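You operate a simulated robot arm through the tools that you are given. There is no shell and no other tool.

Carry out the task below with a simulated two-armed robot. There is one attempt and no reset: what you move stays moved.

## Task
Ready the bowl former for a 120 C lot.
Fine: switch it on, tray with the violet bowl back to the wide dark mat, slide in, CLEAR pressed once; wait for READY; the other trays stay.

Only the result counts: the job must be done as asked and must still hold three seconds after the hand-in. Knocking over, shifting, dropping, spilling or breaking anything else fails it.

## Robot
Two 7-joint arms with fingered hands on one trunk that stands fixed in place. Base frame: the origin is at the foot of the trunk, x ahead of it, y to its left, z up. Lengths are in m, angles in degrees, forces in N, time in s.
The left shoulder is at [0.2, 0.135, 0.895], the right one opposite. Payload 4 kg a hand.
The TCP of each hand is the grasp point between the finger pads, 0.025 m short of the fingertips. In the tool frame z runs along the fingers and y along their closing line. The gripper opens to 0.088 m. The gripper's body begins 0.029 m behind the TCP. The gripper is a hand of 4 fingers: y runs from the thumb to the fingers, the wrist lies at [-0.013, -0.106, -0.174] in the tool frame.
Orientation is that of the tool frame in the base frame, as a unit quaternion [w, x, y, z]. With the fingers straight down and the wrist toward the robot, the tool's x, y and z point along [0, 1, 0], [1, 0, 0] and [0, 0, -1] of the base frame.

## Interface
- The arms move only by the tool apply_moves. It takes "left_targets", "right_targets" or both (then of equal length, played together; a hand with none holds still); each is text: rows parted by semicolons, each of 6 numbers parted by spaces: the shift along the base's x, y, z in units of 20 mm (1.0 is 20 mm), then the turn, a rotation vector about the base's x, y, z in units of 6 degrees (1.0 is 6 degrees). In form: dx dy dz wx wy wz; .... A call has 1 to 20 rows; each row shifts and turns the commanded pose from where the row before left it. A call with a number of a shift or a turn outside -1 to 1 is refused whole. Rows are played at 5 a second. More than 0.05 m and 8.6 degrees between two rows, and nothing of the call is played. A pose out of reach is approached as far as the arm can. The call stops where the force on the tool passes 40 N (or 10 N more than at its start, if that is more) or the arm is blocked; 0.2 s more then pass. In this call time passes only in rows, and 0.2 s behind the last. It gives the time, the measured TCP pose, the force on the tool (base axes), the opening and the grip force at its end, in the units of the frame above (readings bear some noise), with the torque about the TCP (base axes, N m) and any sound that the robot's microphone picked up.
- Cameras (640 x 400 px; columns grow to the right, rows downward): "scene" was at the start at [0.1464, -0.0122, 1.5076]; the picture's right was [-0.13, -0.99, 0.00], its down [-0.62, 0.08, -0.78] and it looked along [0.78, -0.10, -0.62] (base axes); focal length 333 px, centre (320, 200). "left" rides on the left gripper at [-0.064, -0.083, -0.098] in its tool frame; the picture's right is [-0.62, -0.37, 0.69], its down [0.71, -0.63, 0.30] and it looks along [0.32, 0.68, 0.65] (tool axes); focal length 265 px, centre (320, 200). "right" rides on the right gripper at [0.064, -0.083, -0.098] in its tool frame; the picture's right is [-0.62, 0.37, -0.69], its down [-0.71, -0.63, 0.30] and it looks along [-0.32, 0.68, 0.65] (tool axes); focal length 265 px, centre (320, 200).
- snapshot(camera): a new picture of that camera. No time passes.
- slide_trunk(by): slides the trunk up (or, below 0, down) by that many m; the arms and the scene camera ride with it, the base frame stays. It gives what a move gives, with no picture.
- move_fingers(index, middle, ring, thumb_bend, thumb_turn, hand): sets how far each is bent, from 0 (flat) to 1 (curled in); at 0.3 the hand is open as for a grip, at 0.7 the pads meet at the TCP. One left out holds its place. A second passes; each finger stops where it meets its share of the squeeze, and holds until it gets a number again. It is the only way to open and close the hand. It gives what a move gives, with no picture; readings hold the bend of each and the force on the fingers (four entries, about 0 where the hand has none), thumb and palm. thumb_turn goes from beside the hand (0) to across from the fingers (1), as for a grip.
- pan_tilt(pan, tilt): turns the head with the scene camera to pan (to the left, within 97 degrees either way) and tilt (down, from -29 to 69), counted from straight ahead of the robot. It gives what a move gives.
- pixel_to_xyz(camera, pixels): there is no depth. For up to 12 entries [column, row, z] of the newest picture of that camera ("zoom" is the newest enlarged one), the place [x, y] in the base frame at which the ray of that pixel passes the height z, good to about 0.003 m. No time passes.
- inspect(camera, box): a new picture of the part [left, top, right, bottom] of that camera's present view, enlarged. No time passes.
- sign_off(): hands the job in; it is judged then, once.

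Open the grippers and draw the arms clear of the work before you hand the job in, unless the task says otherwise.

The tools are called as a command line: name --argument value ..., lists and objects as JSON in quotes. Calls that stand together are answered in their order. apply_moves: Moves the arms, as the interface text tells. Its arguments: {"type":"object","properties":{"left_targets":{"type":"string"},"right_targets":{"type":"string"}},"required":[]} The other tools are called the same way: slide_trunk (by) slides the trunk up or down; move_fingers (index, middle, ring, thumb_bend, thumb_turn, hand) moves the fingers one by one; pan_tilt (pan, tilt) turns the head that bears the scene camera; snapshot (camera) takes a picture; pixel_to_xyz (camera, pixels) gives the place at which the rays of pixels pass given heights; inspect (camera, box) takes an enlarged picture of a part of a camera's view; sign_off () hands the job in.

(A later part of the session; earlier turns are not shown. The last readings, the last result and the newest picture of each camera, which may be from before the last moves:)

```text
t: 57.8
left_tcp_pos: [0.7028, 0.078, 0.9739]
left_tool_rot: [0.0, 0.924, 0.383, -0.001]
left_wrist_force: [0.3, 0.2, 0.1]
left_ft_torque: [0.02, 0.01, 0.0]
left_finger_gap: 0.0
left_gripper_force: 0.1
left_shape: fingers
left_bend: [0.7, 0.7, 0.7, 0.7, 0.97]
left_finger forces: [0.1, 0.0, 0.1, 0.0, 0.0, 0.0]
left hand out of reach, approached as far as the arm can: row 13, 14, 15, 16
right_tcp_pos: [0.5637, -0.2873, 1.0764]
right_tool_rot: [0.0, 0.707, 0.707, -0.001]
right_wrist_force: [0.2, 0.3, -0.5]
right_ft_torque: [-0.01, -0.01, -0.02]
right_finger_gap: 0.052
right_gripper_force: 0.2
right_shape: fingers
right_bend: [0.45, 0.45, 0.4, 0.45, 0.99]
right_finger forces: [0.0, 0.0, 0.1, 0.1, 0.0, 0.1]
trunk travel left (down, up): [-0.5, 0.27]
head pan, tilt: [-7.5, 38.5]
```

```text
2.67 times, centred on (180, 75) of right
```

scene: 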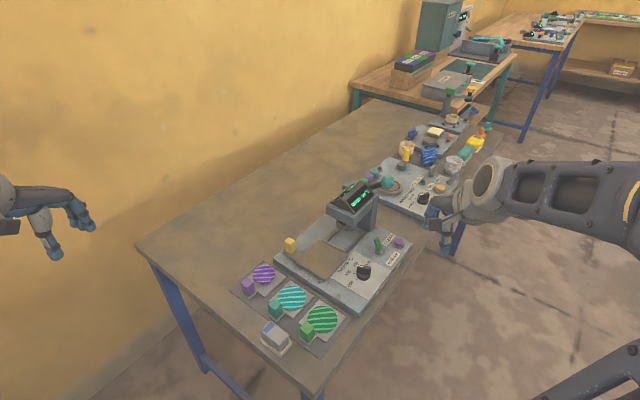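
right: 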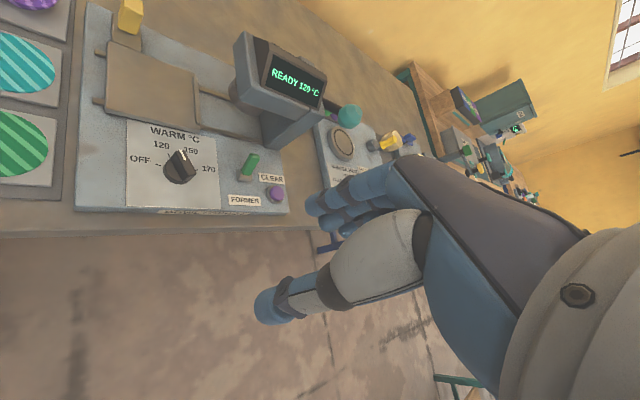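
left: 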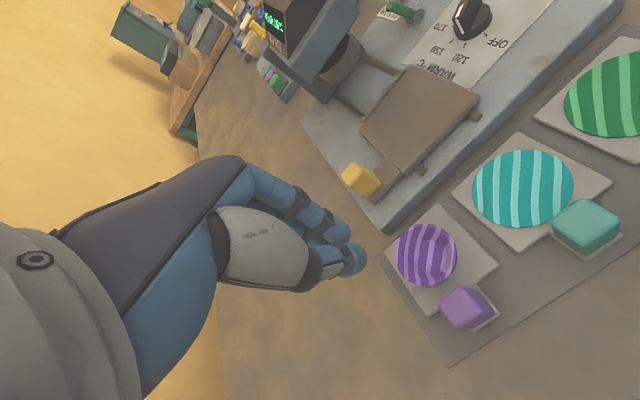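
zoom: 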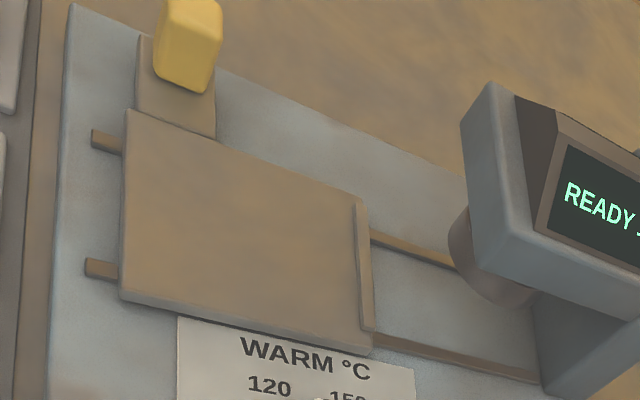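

The left arm stopped short at (0.703,0.078,0.974), reporting out of reach. I try a null row to see what the commanded pose resolves to.

apply_moves --left_targets "0 0 0 0 0 0;0 0 0 0 0 0"

snapshot --camera "scene"

```text
t: 58.4
left_tcp_pos: [0.703, 0.0782, 0.9738]
left_tool_rot: [0.0, 0.924, 0.381, 0.0]
left_wrist_force: [-0.4, 0.3, 0.3]
left_ft_torque: [-0.03, -0.03, 0.0]
left_finger_gap: 0.0
left_gripper_force: 0.0
left_shape: fingers
left_bend: [0.7, 0.7, 0.7, 0.7, 0.97]
left_finger forces: [0.0, 0.0, 0.0, 0.1, 0.0, 0.0]
right_tcp_pos: [0.5638, -0.2863, 1.0777]
right_tool_rot: [0.0, 0.707, 0.707, 0.0]
right_wrist_force: [0.5, 0.0, -0.2]
right_ft_torque: [0.0, -0.01, -0.01]
right_finger_gap: 0.0523
right_gripper_force: 0.0
right_shape: fingers
right_bend: [0.45, 0.45, 0.4, 0.45, 0.99]
right_finger forces: [0.0, 0.0, 0.1, 0.1, 0.0, 0.0]
trunk travel left (down, up): [-0.5, 0.27]
head pan, tilt: [-7.5, 38.5]
```

```text
taken
```

scene: 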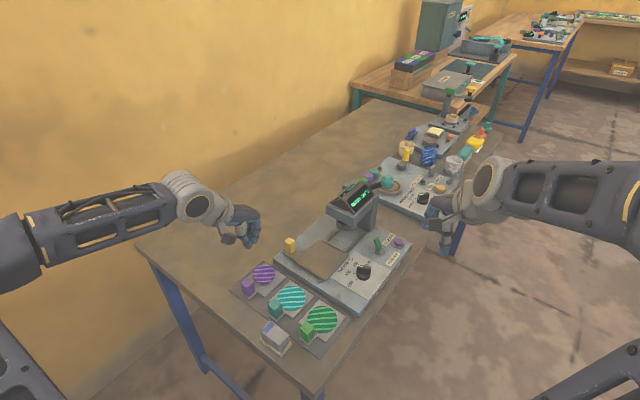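

The arm's posture seems to be the limit (elbow far out left). I bring the left hand back toward its earlier, more central posture before reaching out again along x.

apply_moves --left_targets "-0.8 0.2 0.6 0 0 0;-0.8 0.2 0.6 0 0 0.5;-0.8 0.2 0.6 0 0 0.5;-0.8 0.1 0.6 0 0 0.5;-0.8 0 0.6 0 0 0.5;-0.8 0 0.6 0 0 0.5;-0.8 0 0.6 0 0 0.5;-0.8 0 0.6 0 0 0.5;-0.5 0 0.4 0 0 0.5"

snapshot --camera "scene"

```text
t: 60.4
left_tcp_pos: [0.5655, 0.0892, 1.0775]
left_tool_rot: [0.0, 0.824, 0.567, -0.001]
left_wrist_force: [-0.1, -0.5, -0.6]
left_ft_torque: [0.04, 0.03, 0.0]
left_finger_gap: 0.0001
left_gripper_force: 0.1
left_shape: fingers
left_bend: [0.7, 0.7, 0.7, 0.7, 0.97]
left_finger forces: [0.1, 0.1, 0.0, 0.2, 0.0, 0.0]
right_tcp_pos: [0.564, -0.2856, 1.0778]
right_tool_rot: [0.0, 0.707, 0.708, 0.001]
right_wrist_force: [0.2, 0.8, 0.5]
right_ft_torque: [0.0, -0.02, -0.03]
right_finger_gap: 0.0522
right_gripper_force: 0.1
right_shape: fingers
right_bend: [0.45, 0.45, 0.4, 0.45, 0.99]
right_finger forces: [0.0, 0.1, 0.0, 0.0, 0.0, 0.0]
trunk travel left (down, up): [-0.5, 0.27]
head pan, tilt: [-7.5, 38.5]
```

```text
taken
```

scene: 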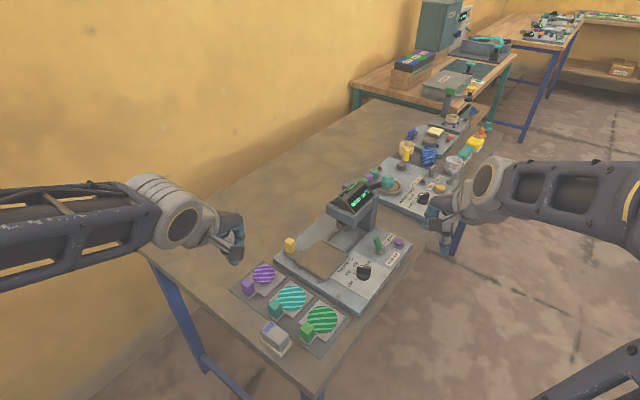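

I step toward the centre with yaw back to -45°, then extend forward in x, checking for reach.

apply_moves --left_targets "0.1 -1 0 0 0 -0.7;0.1 -1 0 0 0 -0.7;0.1 -1 0 0 0 -0.7;0.1 -1 0 0 0 -0.7;0.1 -1 0 0 0 -0.7;0.1 -1 0 0 0 -0.5;0.6 0.2 -0.2 0 0 0;0.7 0.2 -0.3 0 0 0;0.7 0.2 -0.3 0 0 0;0.7 0.3 -0.4 0 0 0;0.7 0.3 -0.4 0 0 0"

snapshot --camera "scene"

```text
t: 62.8
left_tcp_pos: [0.6312, -0.0075, 1.0568]
left_tool_rot: [0.0, 0.924, 0.383, 0.002]
left_wrist_force: [0.4, 0.4, 0.2]
left_ft_torque: [-0.01, -0.03, 0.01]
left_finger_gap: 0.0
left_gripper_force: 0.1
left_shape: fingers
left_bend: [0.7, 0.7, 0.7, 0.7, 0.97]
left_finger forces: [0.0, 0.0, 0.1, 0.1, 0.0, 0.0]
left hand out of reach, approached as far as the arm can: row 10, 11
right_tcp_pos: [0.5631, -0.2861, 1.0782]
right_tool_rot: [0.001, 0.707, 0.707, 0.0]
right_wrist_force: [0.3, 0.4, 0.4]
right_ft_torque: [-0.01, 0.02, 0.0]
right_finger_gap: 0.052
right_gripper_force: 0.1
right_shape: fingers
right_bend: [0.45, 0.45, 0.4, 0.45, 0.99]
right_finger forces: [0.0, 0.1, 0.0, 0.0, 0.0, 0.0]
trunk travel left (down, up): [-0.5, 0.27]
head pan, tilt: [-7.5, 38.5]
```

```text
taken
```

scene: 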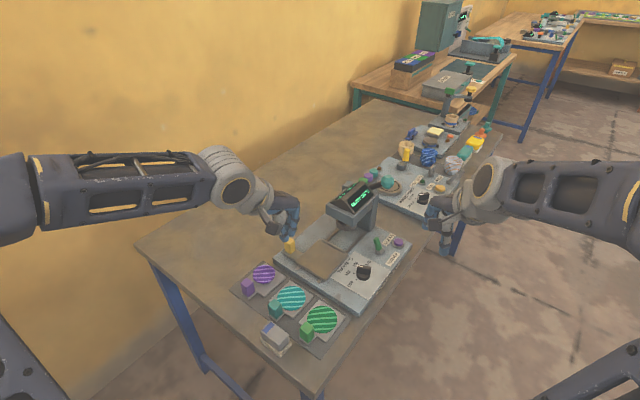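

Still limited in this posture, though the same place was reachable before with yaw -72°. I go back there with that yaw to recover the earlier elbow posture.

apply_moves --left_targets "-0.7 -0.1 0 0 0 -0.5;-0.7 -0.1 0 0 0 -0.8;-0.7 -0.1 0 0 0 -0.8;-0.3 -0.1 0 0 0 -0.8;0 -0.1 0 0 0 -0.8;0 -0.1 0 0 0 -0.8"

snapshot --camera "scene"

```text
t: 64.2
left_tcp_pos: [0.5839, -0.0181, 1.0568]
left_tool_rot: [0.0, 0.988, 0.156, 0.0]
left_wrist_force: [0.1, 0.2, 0.5]
left_ft_torque: [0.0, 0.02, 0.01]
left_finger_gap: 0.0001
left_gripper_force: 0.0
left_shape: fingers
left_bend: [0.7, 0.7, 0.7, 0.7, 0.97]
left_finger forces: [0.0, 0.1, 0.0, 0.0, 0.0, 0.0]
right_tcp_pos: [0.5643, -0.2869, 1.0779]
right_tool_rot: [0.0, 0.707, 0.707, 0.0]
right_wrist_force: [-0.1, -0.2, -0.2]
right_ft_torque: [-0.02, 0.0, 0.01]
right_finger_gap: 0.052
right_gripper_force: 0.0
right_shape: fingers
right_bend: [0.45, 0.45, 0.4, 0.45, 0.99]
right_finger forces: [0.0, 0.1, 0.0, 0.0, 0.1, 0.1]
trunk travel left (down, up): [-0.5, 0.27]
head pan, tilt: [-7.5, 38.5]
```

```text
taken
```

scene: 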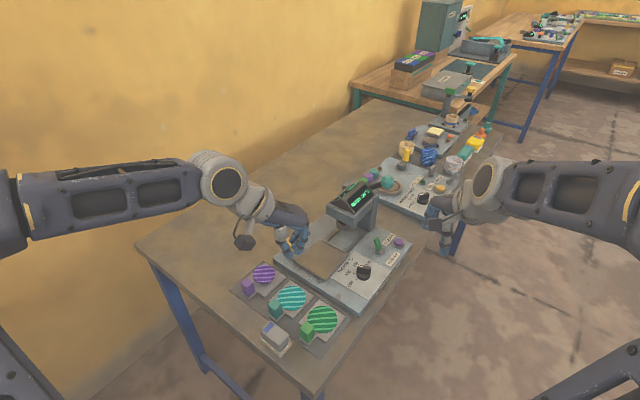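

The posture stays the same, so I use the right hand for the push instead: with yaw 0° its palm trails toward the robot and stays ~30 mm clear of the head. First I retract the left hand out to the left and close the right hand into a pinch.

apply_moves --left_targets "-0.1 0.9 0.4 0 0 0.8;-0.1 1 0.4 0 0 0.8;-0.1 1 0.4 0 0 0.8;-0.1 1 0.4 0 0 0.8;0 1 0.4 0 0 0.8;0 1 0.4 0 0 0.8;0 1 0.4 0 0 0.8;0 1 0.4 0 0 0.8;0 1 0.4 0 0 0.8;0 1 0.4 0 0 0.8;0 1 0.4 0 0 0;0 1 0.2 0 0 0;0 1 0.2 0 0 0;0 1 0 0 0 0;0 1 0 0 0 0;0 1 0 0 0 0;0 1 0 0 0 0"

move_fingers --hand "right" --index 0.7 --middle 0.7 --ring 0.7 --thumb_bend 0.7

snapshot --camera "scene"

snapshot --camera "left"

```text
t: 67.8
left_tcp_pos: [0.5781, 0.3196, 1.1525]
left_tool_rot: [-0.001, 0.838, 0.545, -0.001]
left_wrist_force: [0.3, -0.4, 0.2]
left_ft_torque: [-0.01, -0.01, 0.01]
left_finger_gap: 0.0
left_gripper_force: 0.0
left_shape: fingers
left_bend: [0.7, 0.7, 0.7, 0.7, 0.97]
left_finger forces: [0.0, 0.1, 0.0, 0.0, 0.0, 0.0]
right_tcp_pos: [0.5634, -0.2868, 1.0776]
right_tool_rot: [0.0, 0.707, 0.707, 0.0]
right_wrist_force: [0.4, -0.2, -1.3]
right_ft_torque: [0.0, -0.01, -0.01]
right_finger_gap: 0.0523
right_gripper_force: 0.1
right_shape: fingers
right_bend: [0.45, 0.45, 0.4, 0.45, 0.99]
right_finger forces: [0.0, 0.0, 0.0, 0.0, 0.0, 0.0]
trunk travel left (down, up): [-0.5, 0.27]
head pan, tilt: [-7.5, 38.5]
```

```text
t: 68.8
left_tcp_pos: [0.5778, 0.3198, 1.1521]
left_tool_rot: [0.0, 0.839, 0.544, -0.001]
left_wrist_force: [0.1, -0.3, -0.5]
left_ft_torque: [-0.02, -0.02, -0.02]
left_finger_gap: 0.0004
left_gripper_force: 0.1
left_shape: fingers
left_bend: [0.7, 0.7, 0.7, 0.7, 0.97]
left_finger forces: [0.0, 0.0, 0.0, 0.0, 0.1, 0.0]
right_tcp_pos: [0.5636, -0.2868, 1.0775]
right_tool_rot: [0.0, 0.707, 0.707, -0.001]
right_wrist_force: [-0.5, 0.1, 0.4]
right_ft_torque: [0.04, -0.01, 0.01]
right_finger_gap: 0.0
right_gripper_force: 0.0
right_shape: fingers
right_bend: [0.7, 0.7, 0.7, 0.7, 1.0]
right_finger forces: [0.0, 0.0, 0.1, 0.1, 0.1, 0.0]
trunk travel left (down, up): [-0.5, 0.27]
head pan, tilt: [-7.5, 38.5]
```

```text
taken
```

scene: 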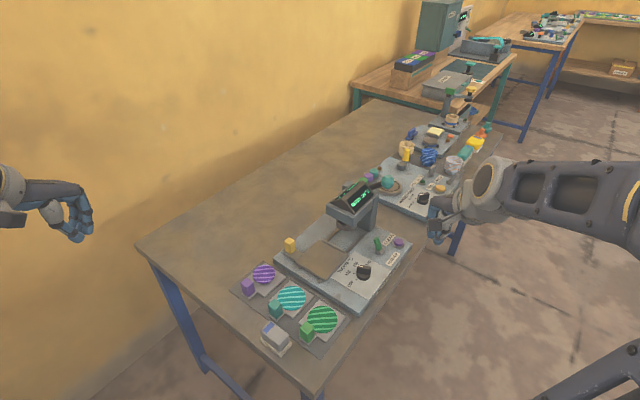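

```text
taken
```

left: 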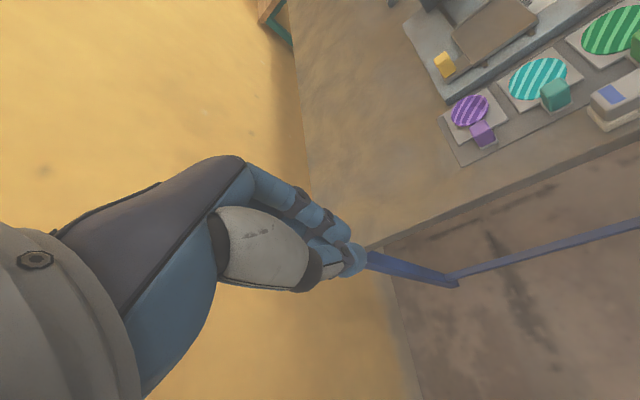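

Both hands are in pinch shape, left out of the way. I bring the right hand around in front of the machine and then forward to a hover on the -u side of the yellow handle.

apply_moves --right_targets "0.25 1 0 0 0 0;0.25 1 0 0 0 0;0.25 1 0 0 0 0;0.25 1 0 0 0 0;0.25 1 0 0 0 0;0.25 1 0 0 0 0;0.25 1 0 0 0 0;0.25 1 0 0 0 0;0.25 1 0 0 0 0;0.25 1 0 0 0 0;0.25 1 0 0 0 0;0.25 1 0 0 0 0;0.25 1 0 0 0 0;0.25 1 0 0 0 0;0.25 1 0 0 0 0;0.25 1 0 0 0 0;1 0.14 -0.9 0 0 0;1 0.14 -0.9 0 0 0;1 0.14 -0.9 0 0 0;1 0.14 -0.9 0 0 0"

snapshot --camera "right"

snapshot --camera "scene"

inspect --camera "left" --box '[400, 0, 560, 160]'

```text
t: 73.0
left_tcp_pos: [0.5769, 0.3185, 1.1526]
left_tool_rot: [0.0, 0.839, 0.545, 0.0]
left_wrist_force: [-0.9, -0.1, 0.1]
left_ft_torque: [-0.02, 0.0, -0.01]
left_finger_gap: 0.0
left_gripper_force: 0.1
left_shape: fingers
left_bend: [0.7, 0.7, 0.7, 0.7, 0.97]
left_finger forces: [0.0, 0.0, 0.1, 0.0, 0.0, 0.0]
right_tcp_pos: [0.7212, 0.0428, 1.0052]
right_tool_rot: [-0.001, 0.708, 0.707, -0.001]
right_wrist_force: [-0.1, -0.1, 0.7]
right_ft_torque: [0.01, -0.01, -0.01]
right_finger_gap: 0.0
right_gripper_force: 0.0
right_shape: fingers
right_bend: [0.7, 0.7, 0.7, 0.7, 1.0]
right_finger forces: [0.0, 0.0, 0.0, 0.0, 0.1, 0.0]
trunk travel left (down, up): [-0.5, 0.27]
head pan, tilt: [-7.5, 38.5]
```

```text
taken
```

right: 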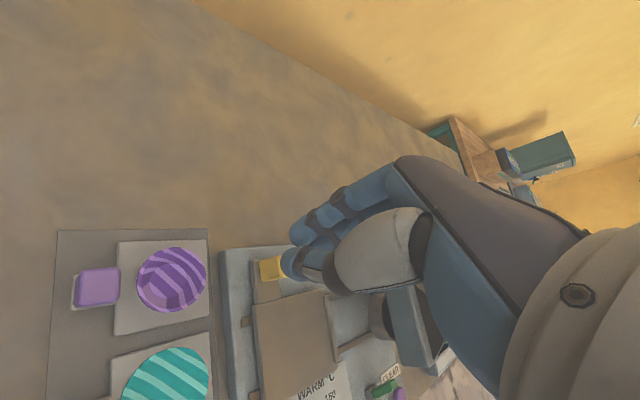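

```text
taken
```

scene: 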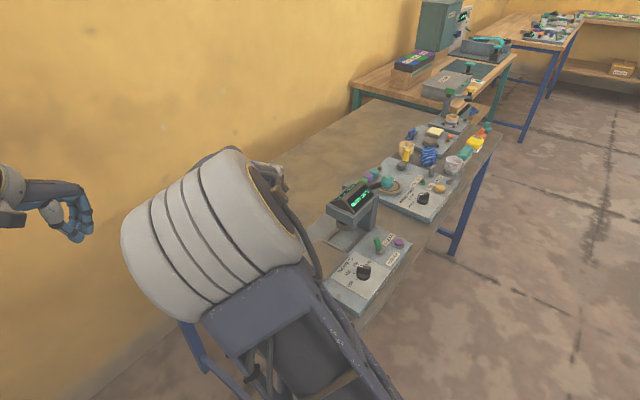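

```text
2.50 times, centred on (480, 80) of left
```

zoom: 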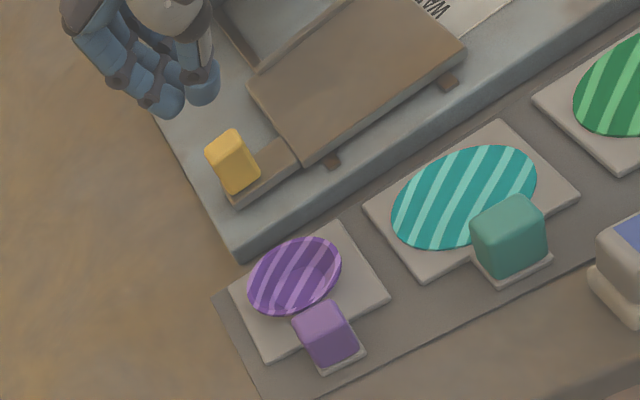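

The scene view is blocked by the arm, but the left and right views see the handle. I measure the fingertips' and handle's positions through the left view.

pixel_to_xyz --camera "left" --pixels '[[418, 43.2, 0.985], [434, 36.8, 0.985], [446, 63, 0.872], [440.4, 58, 0.872], [452, 57, 0.872], [455, 76, 0.838], [436, 66, 0.872]]'

inspect --camera "left" --box '[390, 10, 490, 90]'

inspect --camera "right" --box '[200, 170, 360, 330]'

```text
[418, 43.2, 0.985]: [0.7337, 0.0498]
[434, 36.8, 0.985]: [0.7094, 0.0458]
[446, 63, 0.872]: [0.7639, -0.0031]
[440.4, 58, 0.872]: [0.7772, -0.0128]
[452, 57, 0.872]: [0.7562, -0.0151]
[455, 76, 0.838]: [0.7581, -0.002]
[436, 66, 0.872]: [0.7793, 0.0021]
```

```text
5.00 times, centred on (440, 50) of left
```

zoom: 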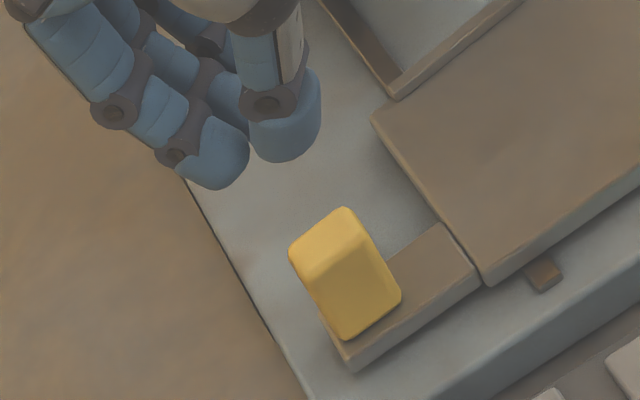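

```text
2.50 times, centred on (280, 250) of right
```

zoom: 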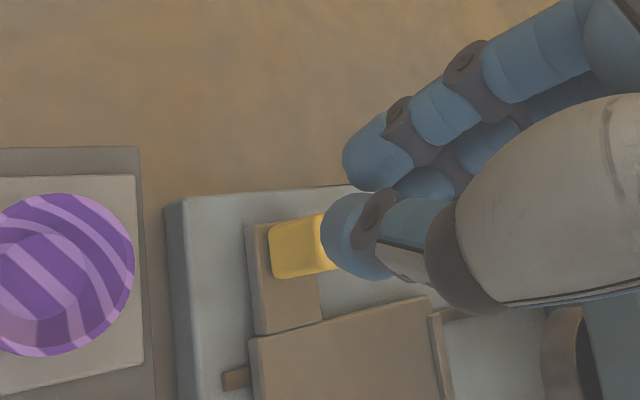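

Index tip is at about TCP+(0.0125,0.007), so the ring-side corner will lead when pushing along +u; the handle is centred near (0.772,-0.012). I descend beside the handle to TCP z 0.88 (tips ≈0.855, above the violet bowl's rim).

apply_moves --right_targets "0.1 0 -0.9 0 0 0;0.1 0 -0.9 0 0 0;0.1 0 -0.9 0 0 0;0.1 0 -0.9 0 0 0;0 0 -0.9 0 0 0;0 0 -0.9 0 0 0"

inspect --camera "left" --box '[390, 10, 490, 110]'

snapshot --camera "right"

```text
t: 74.4
left_tcp_pos: [0.5777, 0.3186, 1.1517]
left_tool_rot: [0.0, 0.838, 0.545, 0.001]
left_wrist_force: [0.6, -0.5, -1.1]
left_ft_torque: [-0.02, 0.0, -0.03]
left_finger_gap: 0.0
left_gripper_force: 0.0
left_shape: fingers
left_bend: [0.7, 0.7, 0.7, 0.7, 0.97]
left_finger forces: [0.0, 0.0, 0.0, 0.0, 0.0, 0.0]
right_tcp_pos: [0.7297, 0.042, 0.8982]
right_tool_rot: [0.0, 0.708, 0.707, 0.0]
right_wrist_force: [-0.4, -0.8, 0.1]
right_ft_torque: [0.03, 0.03, -0.03]
right_finger_gap: 0.0
right_gripper_force: 0.0
right_shape: fingers
right_bend: [0.7, 0.7, 0.7, 0.7, 1.0]
right_finger forces: [0.0, 0.0, 0.0, 0.0, 0.0, 0.0]
trunk travel left (down, up): [-0.5, 0.27]
head pan, tilt: [-7.5, 38.5]
```

```text
4.00 times, centred on (440, 60) of left
```

zoom: 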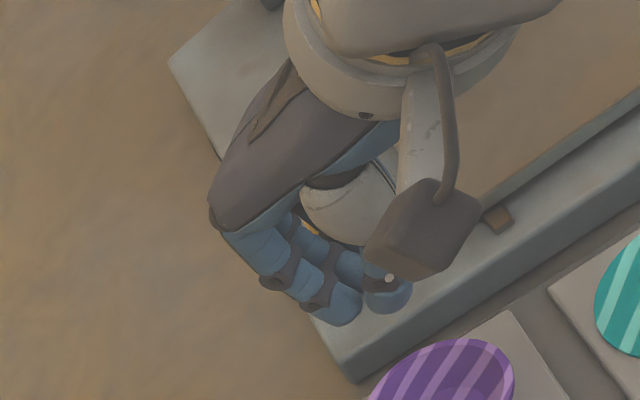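

```text
taken
```

right: 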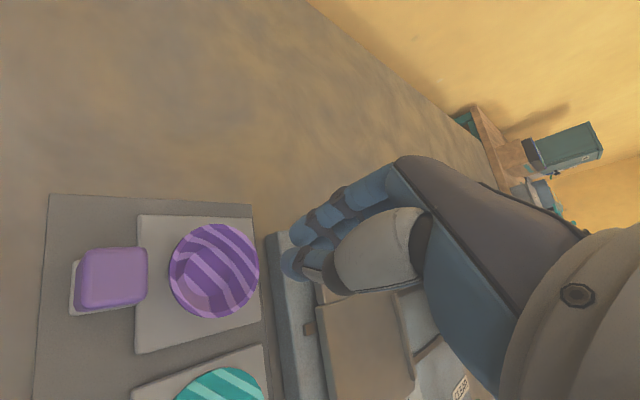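

Clear of tray and bowl. I go down 18 mm more and begin pushing toward +u with small steps, watching the force.

apply_moves --right_targets "0 0 -0.5 0 0 0;0 0 -0.4 0 0 0;0.25 -0.25 0 0 0 0;0.25 -0.25 0 0 0 0;0.25 -0.25 0 0 0 0;0.25 -0.25 0 0 0 0"

snapshot --camera "right"

inspect --camera "left" --box '[390, 0, 550, 130]'

```text
t: 75.8
left_tcp_pos: [0.5779, 0.3198, 1.1523]
left_tool_rot: [0.0, 0.839, 0.544, 0.0]
left_wrist_force: [0.0, -0.1, -0.5]
left_ft_torque: [-0.04, 0.0, 0.01]
left_finger_gap: 0.0
left_gripper_force: 0.0
left_shape: fingers
left_bend: [0.7, 0.7, 0.7, 0.7, 0.97]
left_finger forces: [0.0, 0.0, 0.0, 0.1, 0.0, 0.1]
right_tcp_pos: [0.7525, 0.0197, 0.8813]
right_tool_rot: [0.0, 0.707, 0.707, 0.0]
right_wrist_force: [-1.1, 1.4, 0.3]
right_ft_torque: [-0.02, 0.0, 0.0]
right_finger_gap: 0.0
right_gripper_force: 0.6
right_shape: fingers
right_bend: [0.7, 0.7, 0.7, 0.7, 1.0]
right_finger forces: [0.1, 0.0, 1.5, 0.0, 0.0, 0.0]
trunk travel left (down, up): [-0.5, 0.27]
head pan, tilt: [-7.5, 38.5]
```

```text
taken
```

right: 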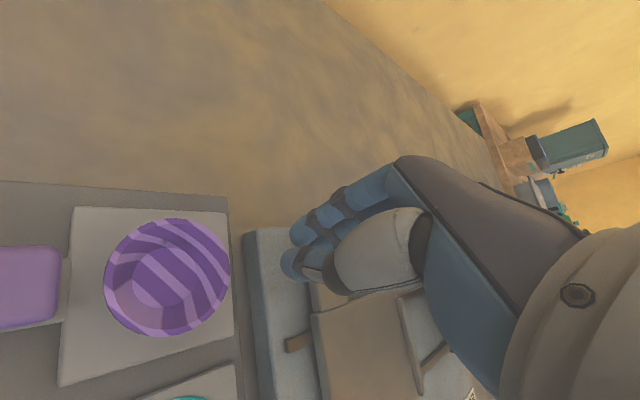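

```text
3.08 times, centred on (470, 65) of left
```

zoom: 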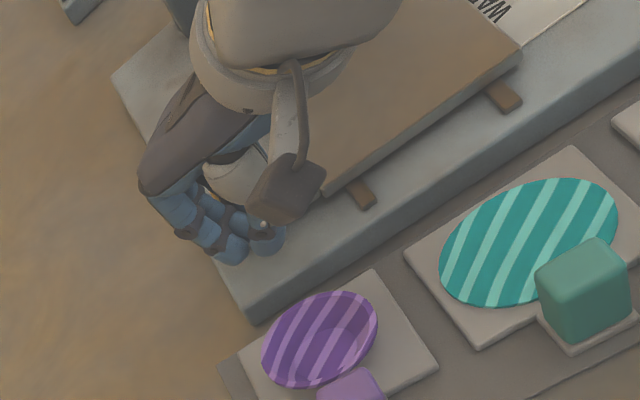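

Contact: ring finger 1.5 N, light resistance. I continue the push along +u.

apply_moves --right_targets "0.25 -0.25 0 0 0 0;0.25 -0.25 0 0 0 0;0.25 -0.25 0 0 0 0;0.25 -0.25 0 0 0 0;0.25 -0.25 0 0 0 0;0.25 -0.25 0 0 0 0;0.25 -0.25 0 0 0 0"

snapshot --camera "right"

inspect --camera "left" --box '[390, -30, 550, 110]'

snapshot --camera "scene"

```text
t: 77.4
left_tcp_pos: [0.5773, 0.3188, 1.1527]
left_tool_rot: [-0.001, 0.839, 0.545, 0.0]
left_wrist_force: [0.4, 0.6, -1.0]
left_ft_torque: [-0.02, -0.02, 0.0]
left_finger_gap: 0.0
left_gripper_force: 0.1
left_shape: fingers
left_bend: [0.7, 0.7, 0.7, 0.7, 0.97]
left_finger forces: [0.1, 0.0, 0.1, 0.1, 0.0, 0.0]
right_tcp_pos: [0.7861, -0.0135, 0.8791]
right_tool_rot: [0.0, 0.707, 0.707, 0.0]
right_wrist_force: [-0.4, 0.4, 0.3]
right_ft_torque: [-0.02, -0.03, 0.03]
right_finger_gap: 0.0
right_gripper_force: 0.1
right_shape: fingers
right_bend: [0.7, 0.7, 0.7, 0.7, 1.0]
right_finger forces: [0.1, 0.1, 0.4, 0.0, 0.1, 0.0]
trunk travel left (down, up): [-0.5, 0.27]
head pan, tilt: [-7.5, 38.5]
```

```text
taken
```

right: 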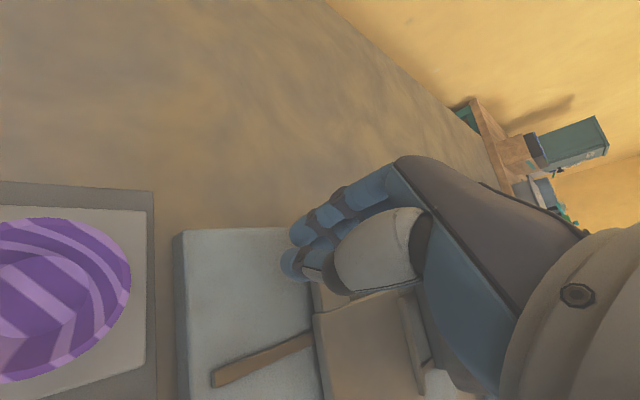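

```text
refused: -30 is not a number from 0 to 400
```

```text
taken
```

scene: 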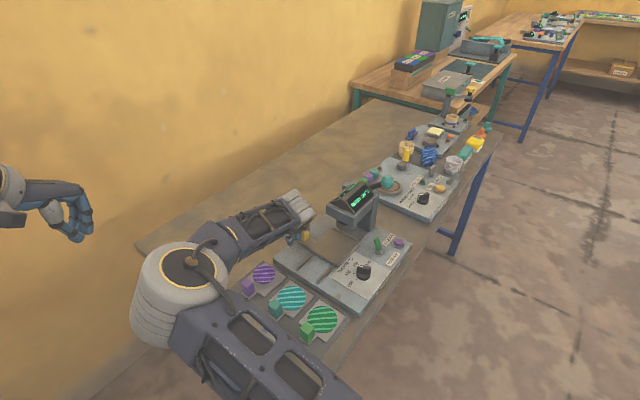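

The carriage follows easily. I zoom into the scene to see how far it must still go.

inspect --camera "scene" --box '[265, 180, 415, 310]'

inspect --camera "left" --box '[400, 0, 520, 90]'

```text
3.08 times, centred on (340, 245) of scene
```

zoom: 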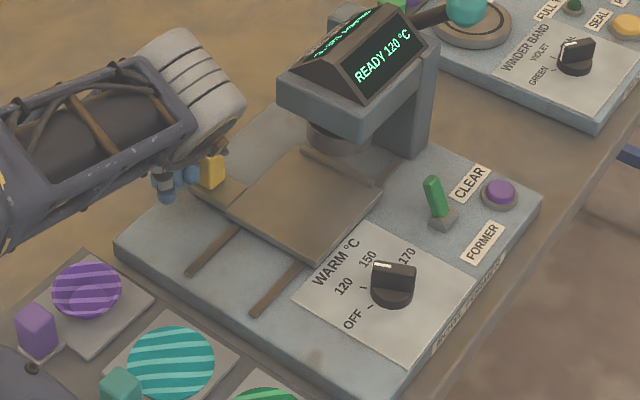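

```text
4.44 times, centred on (460, 45) of left
```

zoom: 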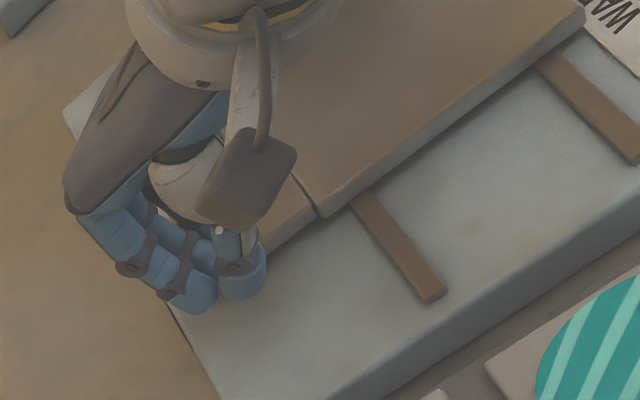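

About half way: carriage centre still ~60 mm short of the plunger. I push on 42 mm, drifting slightly to +v for extra head clearance.

apply_moves --right_targets "0.27 -0.23 0 0 0 0;0.27 -0.23 0 0 0 0;0.27 -0.23 0 0 0 0;0.27 -0.23 0 0 0 0;0.25 -0.25 0 0 0 0;0.25 -0.25 0 0 0 0"

inspect --camera "scene" --box '[265, 170, 415, 300]'

snapshot --camera "right"

```text
t: 78.8
left_tcp_pos: [0.578, 0.3196, 1.1521]
left_tool_rot: [0.0, 0.839, 0.544, 0.0]
left_wrist_force: [-0.7, -0.5, -0.6]
left_ft_torque: [0.01, 0.01, 0.02]
left_finger_gap: 0.0
left_gripper_force: 0.0
left_shape: fingers
left_bend: [0.7, 0.7, 0.7, 0.7, 0.97]
left_finger forces: [0.1, 0.1, 0.0, 0.0, 0.0, 0.0]
right_tcp_pos: [0.8003, -0.0274, 0.8795]
right_tool_rot: [0.001, 0.707, 0.707, 0.001]
right_wrist_force: [0.2, -0.1, -0.5]
right_ft_torque: [0.01, 0.02, 0.0]
right_finger_gap: 0.0002
right_gripper_force: 0.3
right_shape: fingers
right_bend: [0.7, 0.7, 0.7, 0.7, 1.0]
right_finger forces: [0.0, 0.0, 0.2, 0.0, 0.0, 0.0]
right hand out of reach, approached as far as the arm can: row 3, 4, 6
trunk travel left (down, up): [-0.5, 0.27]
head pan, tilt: [-7.5, 38.5]
```

```text
3.08 times, centred on (340, 235) of scene
```

zoom: 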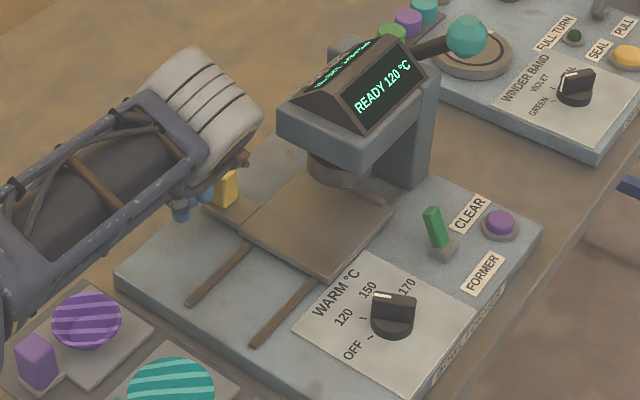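

```text
taken
```

right: 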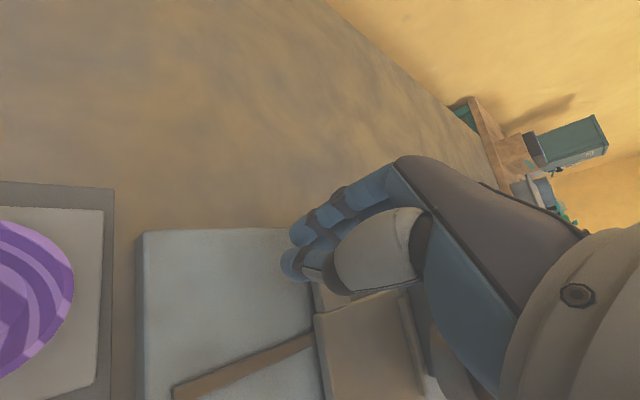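

The right arm hits a joint limit about 40 mm short. Tilting the hand so the fingers point a bit forward should relieve the wrist, so I tilt 18° about y in place and then continue the push.

apply_moves --right_targets "0 0 0 0 -0.6 0;0 0 0 0 -0.6 0;0 0 0 0 -0.6 0;0 0 0 0 -0.6 0;0 0 0 0 -0.6 0;0.25 -0.25 0 0 0 0;0.25 -0.25 0 0 0 0"

inspect --camera "scene" --box '[265, 170, 415, 300]'

snapshot --camera "right"

snapshot --camera "scene"

```text
t: 80.4
left_tcp_pos: [0.5777, 0.3203, 1.1522]
left_tool_rot: [0.0, 0.839, 0.544, 0.0]
left_wrist_force: [-0.9, 0.5, 0.6]
left_ft_torque: [0.0, 0.03, 0.0]
left_finger_gap: 0.0
left_gripper_force: 0.0
left_shape: fingers
left_bend: [0.7, 0.7, 0.7, 0.7, 0.97]
left_finger forces: [0.0, 0.1, 0.2, 0.1, 0.0, 0.0]
right_tcp_pos: [0.8105, -0.0379, 0.8798]
right_tool_rot: [0.111, 0.698, 0.699, 0.11]
right_wrist_force: [-0.5, 0.3, 0.0]
right_ft_torque: [-0.03, -0.04, -0.01]
right_finger_gap: 0.0
right_gripper_force: 0.1
right_shape: fingers
right_bend: [0.7, 0.7, 0.7, 0.7, 1.0]
right_finger forces: [0.0, 0.0, 0.3, 0.1, 0.0, 0.0]
trunk travel left (down, up): [-0.5, 0.27]
head pan, tilt: [-7.5, 38.5]
```

```text
3.08 times, centred on (340, 235) of scene
```

zoom: 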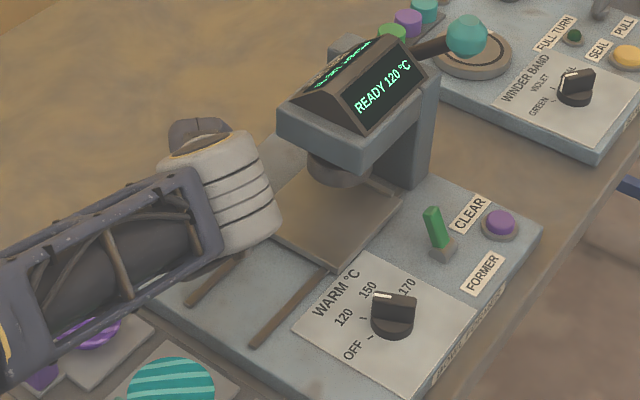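

```text
taken
```

right: 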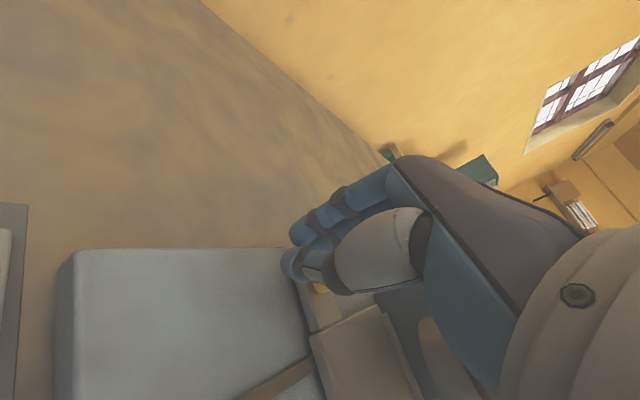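

```text
taken
```

scene: 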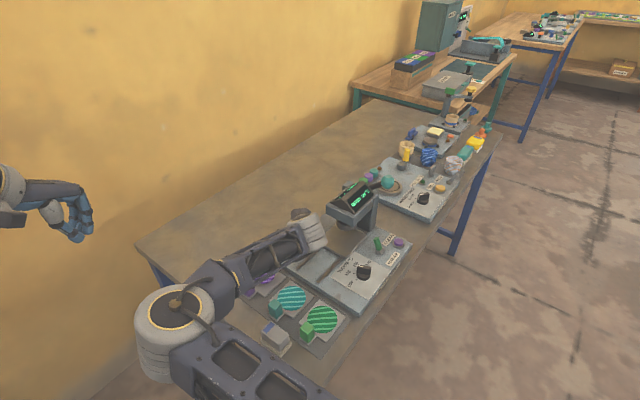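

The tilt works and the carriage moves on. I continue the push with a little more tilt, watching force for the end stop.

apply_moves --right_targets "0.25 -0.25 0 0 -0.3 0;0.25 -0.25 0 0 -0.3 0;0.2 -0.2 0 0 -0.3 0"

inspect --camera "scene" --box '[265, 170, 415, 300]'

snapshot --camera "right"

```text
t: 81.2
left_tcp_pos: [0.5773, 0.3196, 1.1527]
left_tool_rot: [0.0, 0.839, 0.544, 0.001]
left_wrist_force: [0.3, 0.3, 0.4]
left_ft_torque: [0.01, -0.02, 0.01]
left_finger_gap: 0.0001
left_gripper_force: 0.0
left_shape: fingers
left_bend: [0.7, 0.7, 0.7, 0.7, 0.97]
left_finger forces: [0.0, 0.0, 0.0, 0.1, 0.0, 0.0]
right_tcp_pos: [0.8247, -0.0507, 0.8786]
right_tool_rot: [0.143, 0.692, 0.693, 0.144]
right_wrist_force: [-1.8, 0.8, 0.9]
right_ft_torque: [-0.06, -0.02, -0.03]
right_finger_gap: 0.0001
right_gripper_force: 0.7
right_shape: fingers
right_bend: [0.7, 0.7, 0.7, 0.7, 1.0]
right_finger forces: [0.1, 0.1, 1.8, 0.0, 0.1, 0.1]
trunk travel left (down, up): [-0.5, 0.27]
head pan, tilt: [-7.5, 38.5]
```

```text
3.08 times, centred on (340, 235) of scene
```

zoom: 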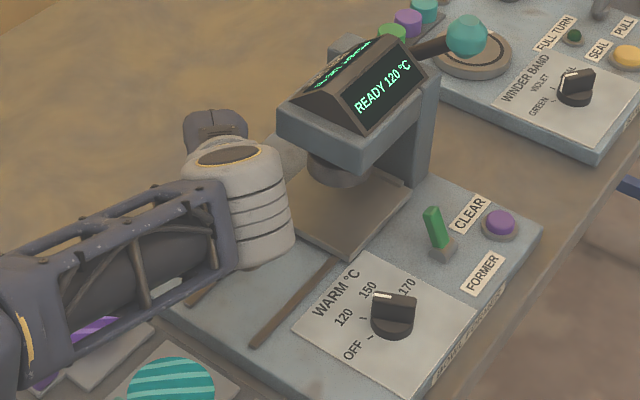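

```text
taken
```

right: 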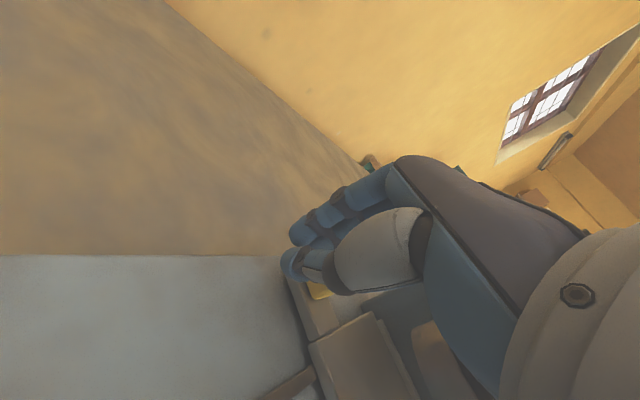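

Force is still low (1.8 N), no stop yet. I push further in 4–5 mm steps.

apply_moves --right_targets "0.17 -0.17 0 0 -0.2 0;0.17 -0.17 0 0 -0.2 0"

inspect --camera "scene" --box '[265, 170, 415, 300]'

```text
t: 81.8
left_tcp_pos: [0.5774, 0.3203, 1.1518]
left_tool_rot: [0.0, 0.839, 0.544, 0.001]
left_wrist_force: [0.5, 0.4, 0.2]
left_ft_torque: [0.02, 0.0, 0.01]
left_finger_gap: 0.0001
left_gripper_force: 0.0
left_shape: fingers
left_bend: [0.7, 0.7, 0.7, 0.7, 0.97]
left_finger forces: [0.0, 0.1, 0.0, 0.0, 0.0, 0.0]
right_tcp_pos: [0.8275, -0.0541, 0.8806]
right_tool_rot: [0.158, 0.689, 0.689, 0.158]
right_wrist_force: [-3.2, 6.2, 1.8]
right_ft_torque: [0.01, -0.01, 0.03]
right_finger_gap: 0.0
right_gripper_force: 3.1
right_shape: fingers
right_bend: [0.7, 0.7, 0.71, 0.7, 1.0]
right_finger forces: [0.0, 0.0, 6.3, 0.1, 0.0, 0.0]
right hand out of reach, approached as far as the arm can: row 2
trunk travel left (down, up): [-0.5, 0.27]
head pan, tilt: [-7.5, 38.5]
```

```text
3.08 times, centred on (340, 235) of scene
```

zoom: 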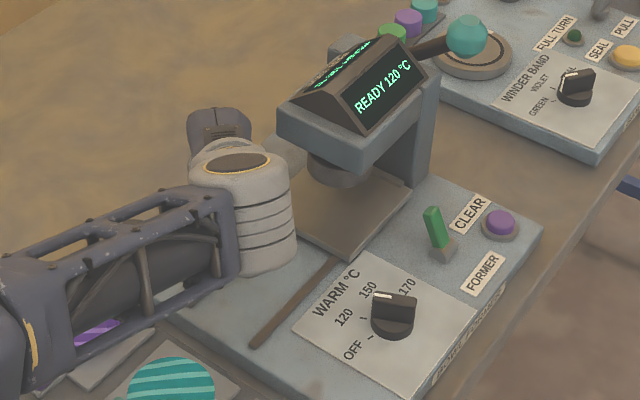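

Ring force jumps to 6 N and the carriage's outline no longer moves: it is at its stop. I back off along -u, then rise while undoing the tilt.

apply_moves --right_targets "-0.3 0.3 0 0 0 0;-0.3 0.3 0 0 0.4 0;-0.3 0.3 0.2 0 0.5 0;-0.3 0.3 0.4 0 0.5 0;-0.4 0.2 0.7 0 0.6 0;-0.5 0.2 0.8 0 0.6 0;-0.6 0 0.8 0 0.6 0;-0.7 0 0.8 0 0.6 0;-0.7 -0.2 0.8 0 0.4 0"

inspect --camera "left" --box '[390, 0, 550, 130]'

snapshot --camera "scene"

snapshot --camera "right"

```text
t: 83.8
left_tcp_pos: [0.5774, 0.319, 1.1534]
left_tool_rot: [-0.001, 0.838, 0.546, 0.0]
left_wrist_force: [0.1, -0.6, -0.1]
left_ft_torque: [0.0, -0.01, 0.01]
left_finger_gap: 0.0001
left_gripper_force: 0.1
left_shape: fingers
left_bend: [0.7, 0.7, 0.7, 0.7, 0.97]
left_finger forces: [0.0, 0.1, 0.1, 0.0, 0.0, 0.0]
right_tcp_pos: [0.7452, -0.0261, 0.9724]
right_tool_rot: [0.004, 0.707, 0.707, 0.004]
right_wrist_force: [1.2, 0.5, -0.6]
right_ft_torque: [0.01, -0.03, -0.03]
right_finger_gap: 0.0001
right_gripper_force: 0.0
right_shape: fingers
right_bend: [0.7, 0.7, 0.7, 0.7, 1.0]
right_finger forces: [0.0, 0.0, 0.1, 0.0, 0.1, 0.0]
trunk travel left (down, up): [-0.5, 0.27]
head pan, tilt: [-7.5, 38.5]
```

```text
3.08 times, centred on (470, 65) of left
```

zoom: 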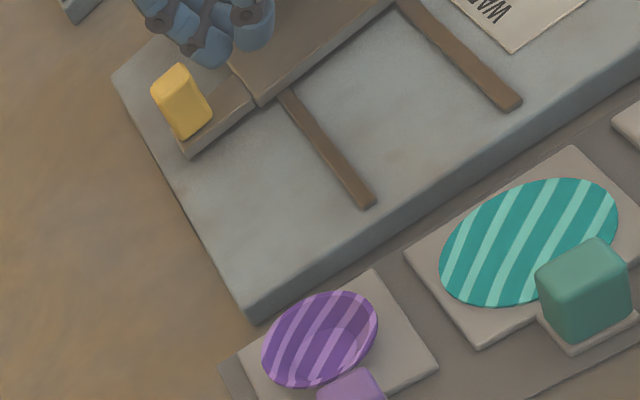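

```text
taken
```

scene: 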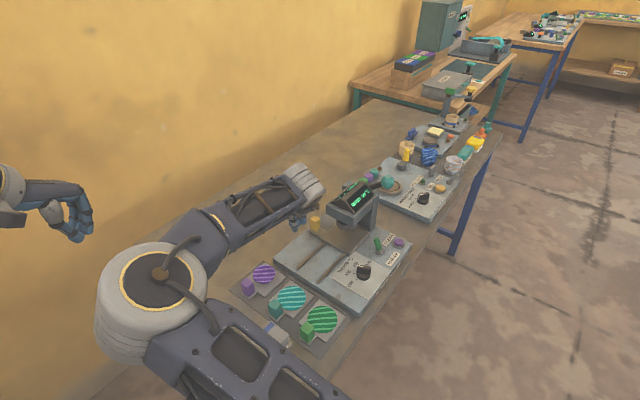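

```text
taken
```

right: 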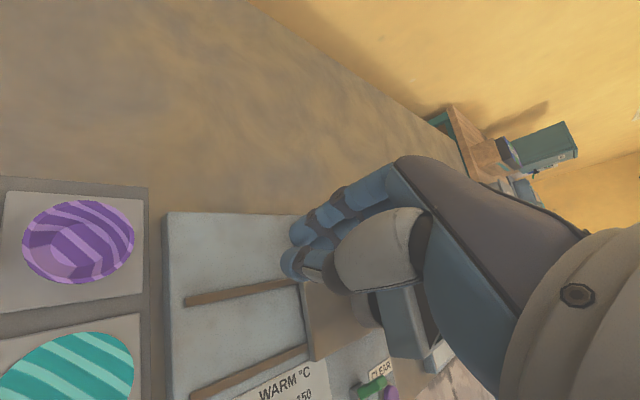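

The carriage sits at the far end and the handle is beside the head. I take the right hand back and around to the right for the CLEAR button.

apply_moves --right_targets "-1 0 0.6 0 0 0;-1 0 0.6 0 0 0;-1 0 0.6 0 0 0;-1 0 0.6 0 0 0;-1 0 0.6 0 0 0;-1 -0.3 0.4 0 0 0;-0.8 -1 0.2 0 0 0;0 -1 0 0 0 0;0 -1 0 0 0 0;0 -1 0 0 0 0;0 -1 0 0 0 0;0 -1 0 0 0 0;0 -1 0 0 0 0;0 -1 0 0 0 0;0 -1 0 0 0 0;0 -1 0 0 0 0;0 -1 0 0 0 0;0 -1 0 0 0 0;0 -1 0 0 0 0;0 -1 0 0 0 0"

snapshot --camera "scene"

snapshot --camera "right"

inspect --camera "scene" --box '[225, 170, 425, 350]'

```text
t: 88.0
left_tcp_pos: [0.5785, 0.3196, 1.1518]
left_tool_rot: [0.0, 0.838, 0.545, 0.0]
left_wrist_force: [-0.5, -0.1, 0.0]
left_ft_torque: [-0.01, 0.0, 0.03]
left_finger_gap: 0.0
left_gripper_force: 0.1
left_shape: fingers
left_bend: [0.7, 0.7, 0.7, 0.7, 0.97]
left_finger forces: [0.1, 0.0, 0.0, 0.0, 0.1, 0.1]
right_tcp_pos: [0.6094, -0.3132, 1.0416]
right_tool_rot: [0.004, 0.707, 0.707, 0.003]
right_wrist_force: [0.3, 0.1, -0.2]
right_ft_torque: [-0.02, -0.01, -0.02]
right_finger_gap: 0.0
right_gripper_force: 0.1
right_shape: fingers
right_bend: [0.7, 0.7, 0.7, 0.7, 1.0]
right_finger forces: [0.0, 0.0, 0.0, 0.0, 0.1, 0.0]
right hand out of reach, approached as far as the arm can: row 16, 17
trunk travel left (down, up): [-0.5, 0.27]
head pan, tilt: [-7.5, 38.5]
```

```text
taken
```

scene: 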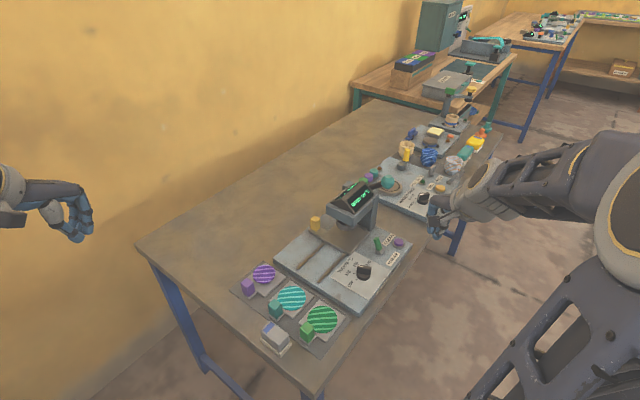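

```text
taken
```

right: 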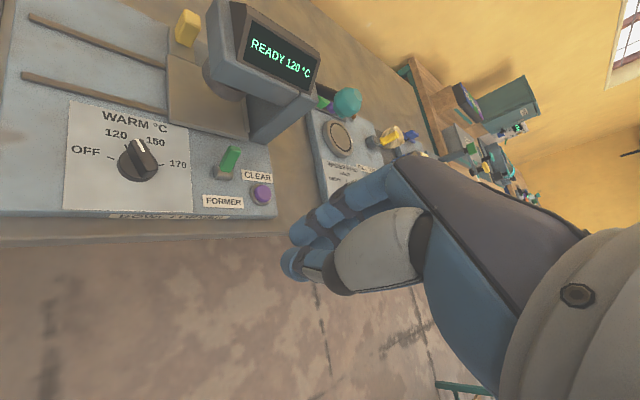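

```text
2.22 times, centred on (325, 260) of scene
```

zoom: 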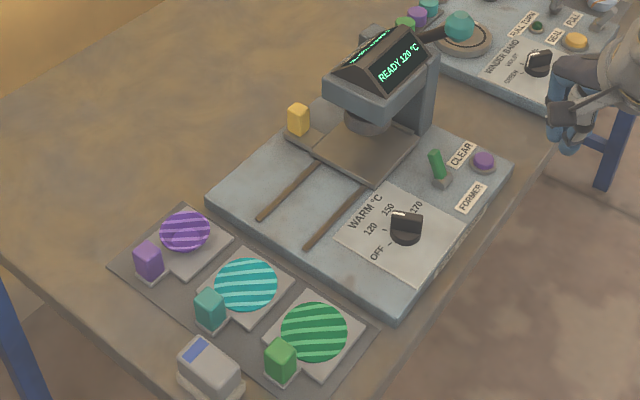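

Display READY 120 °C; dial and toggle fine. I zoom the right view to confirm the carriage is fully in before pressing CLEAR.

inspect --camera "right" --box '[140, 0, 340, 150]'

inspect --camera "right" --box '[60, 90, 300, 220]'

inspect --camera "scene" --box '[300, 190, 400, 270]'

```text
2.67 times, centred on (240, 75) of right
```

zoom: 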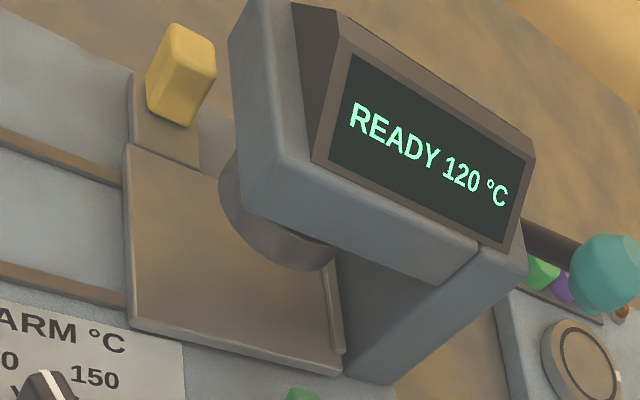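

```text
2.67 times, centred on (180, 155) of right
```

zoom: 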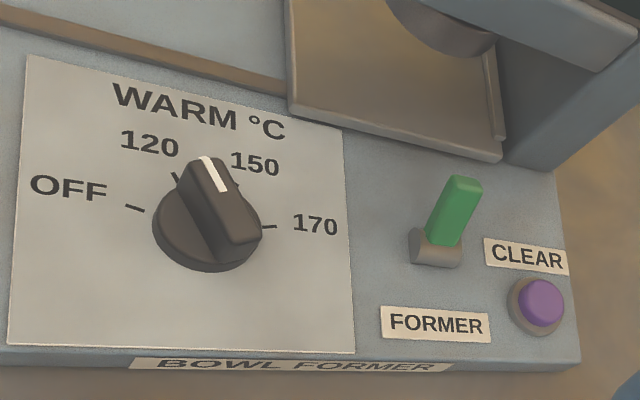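

```text
5.00 times, centred on (350, 230) of scene
```

zoom: 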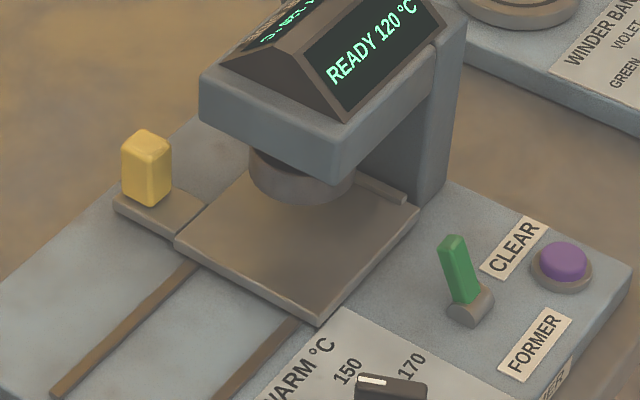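

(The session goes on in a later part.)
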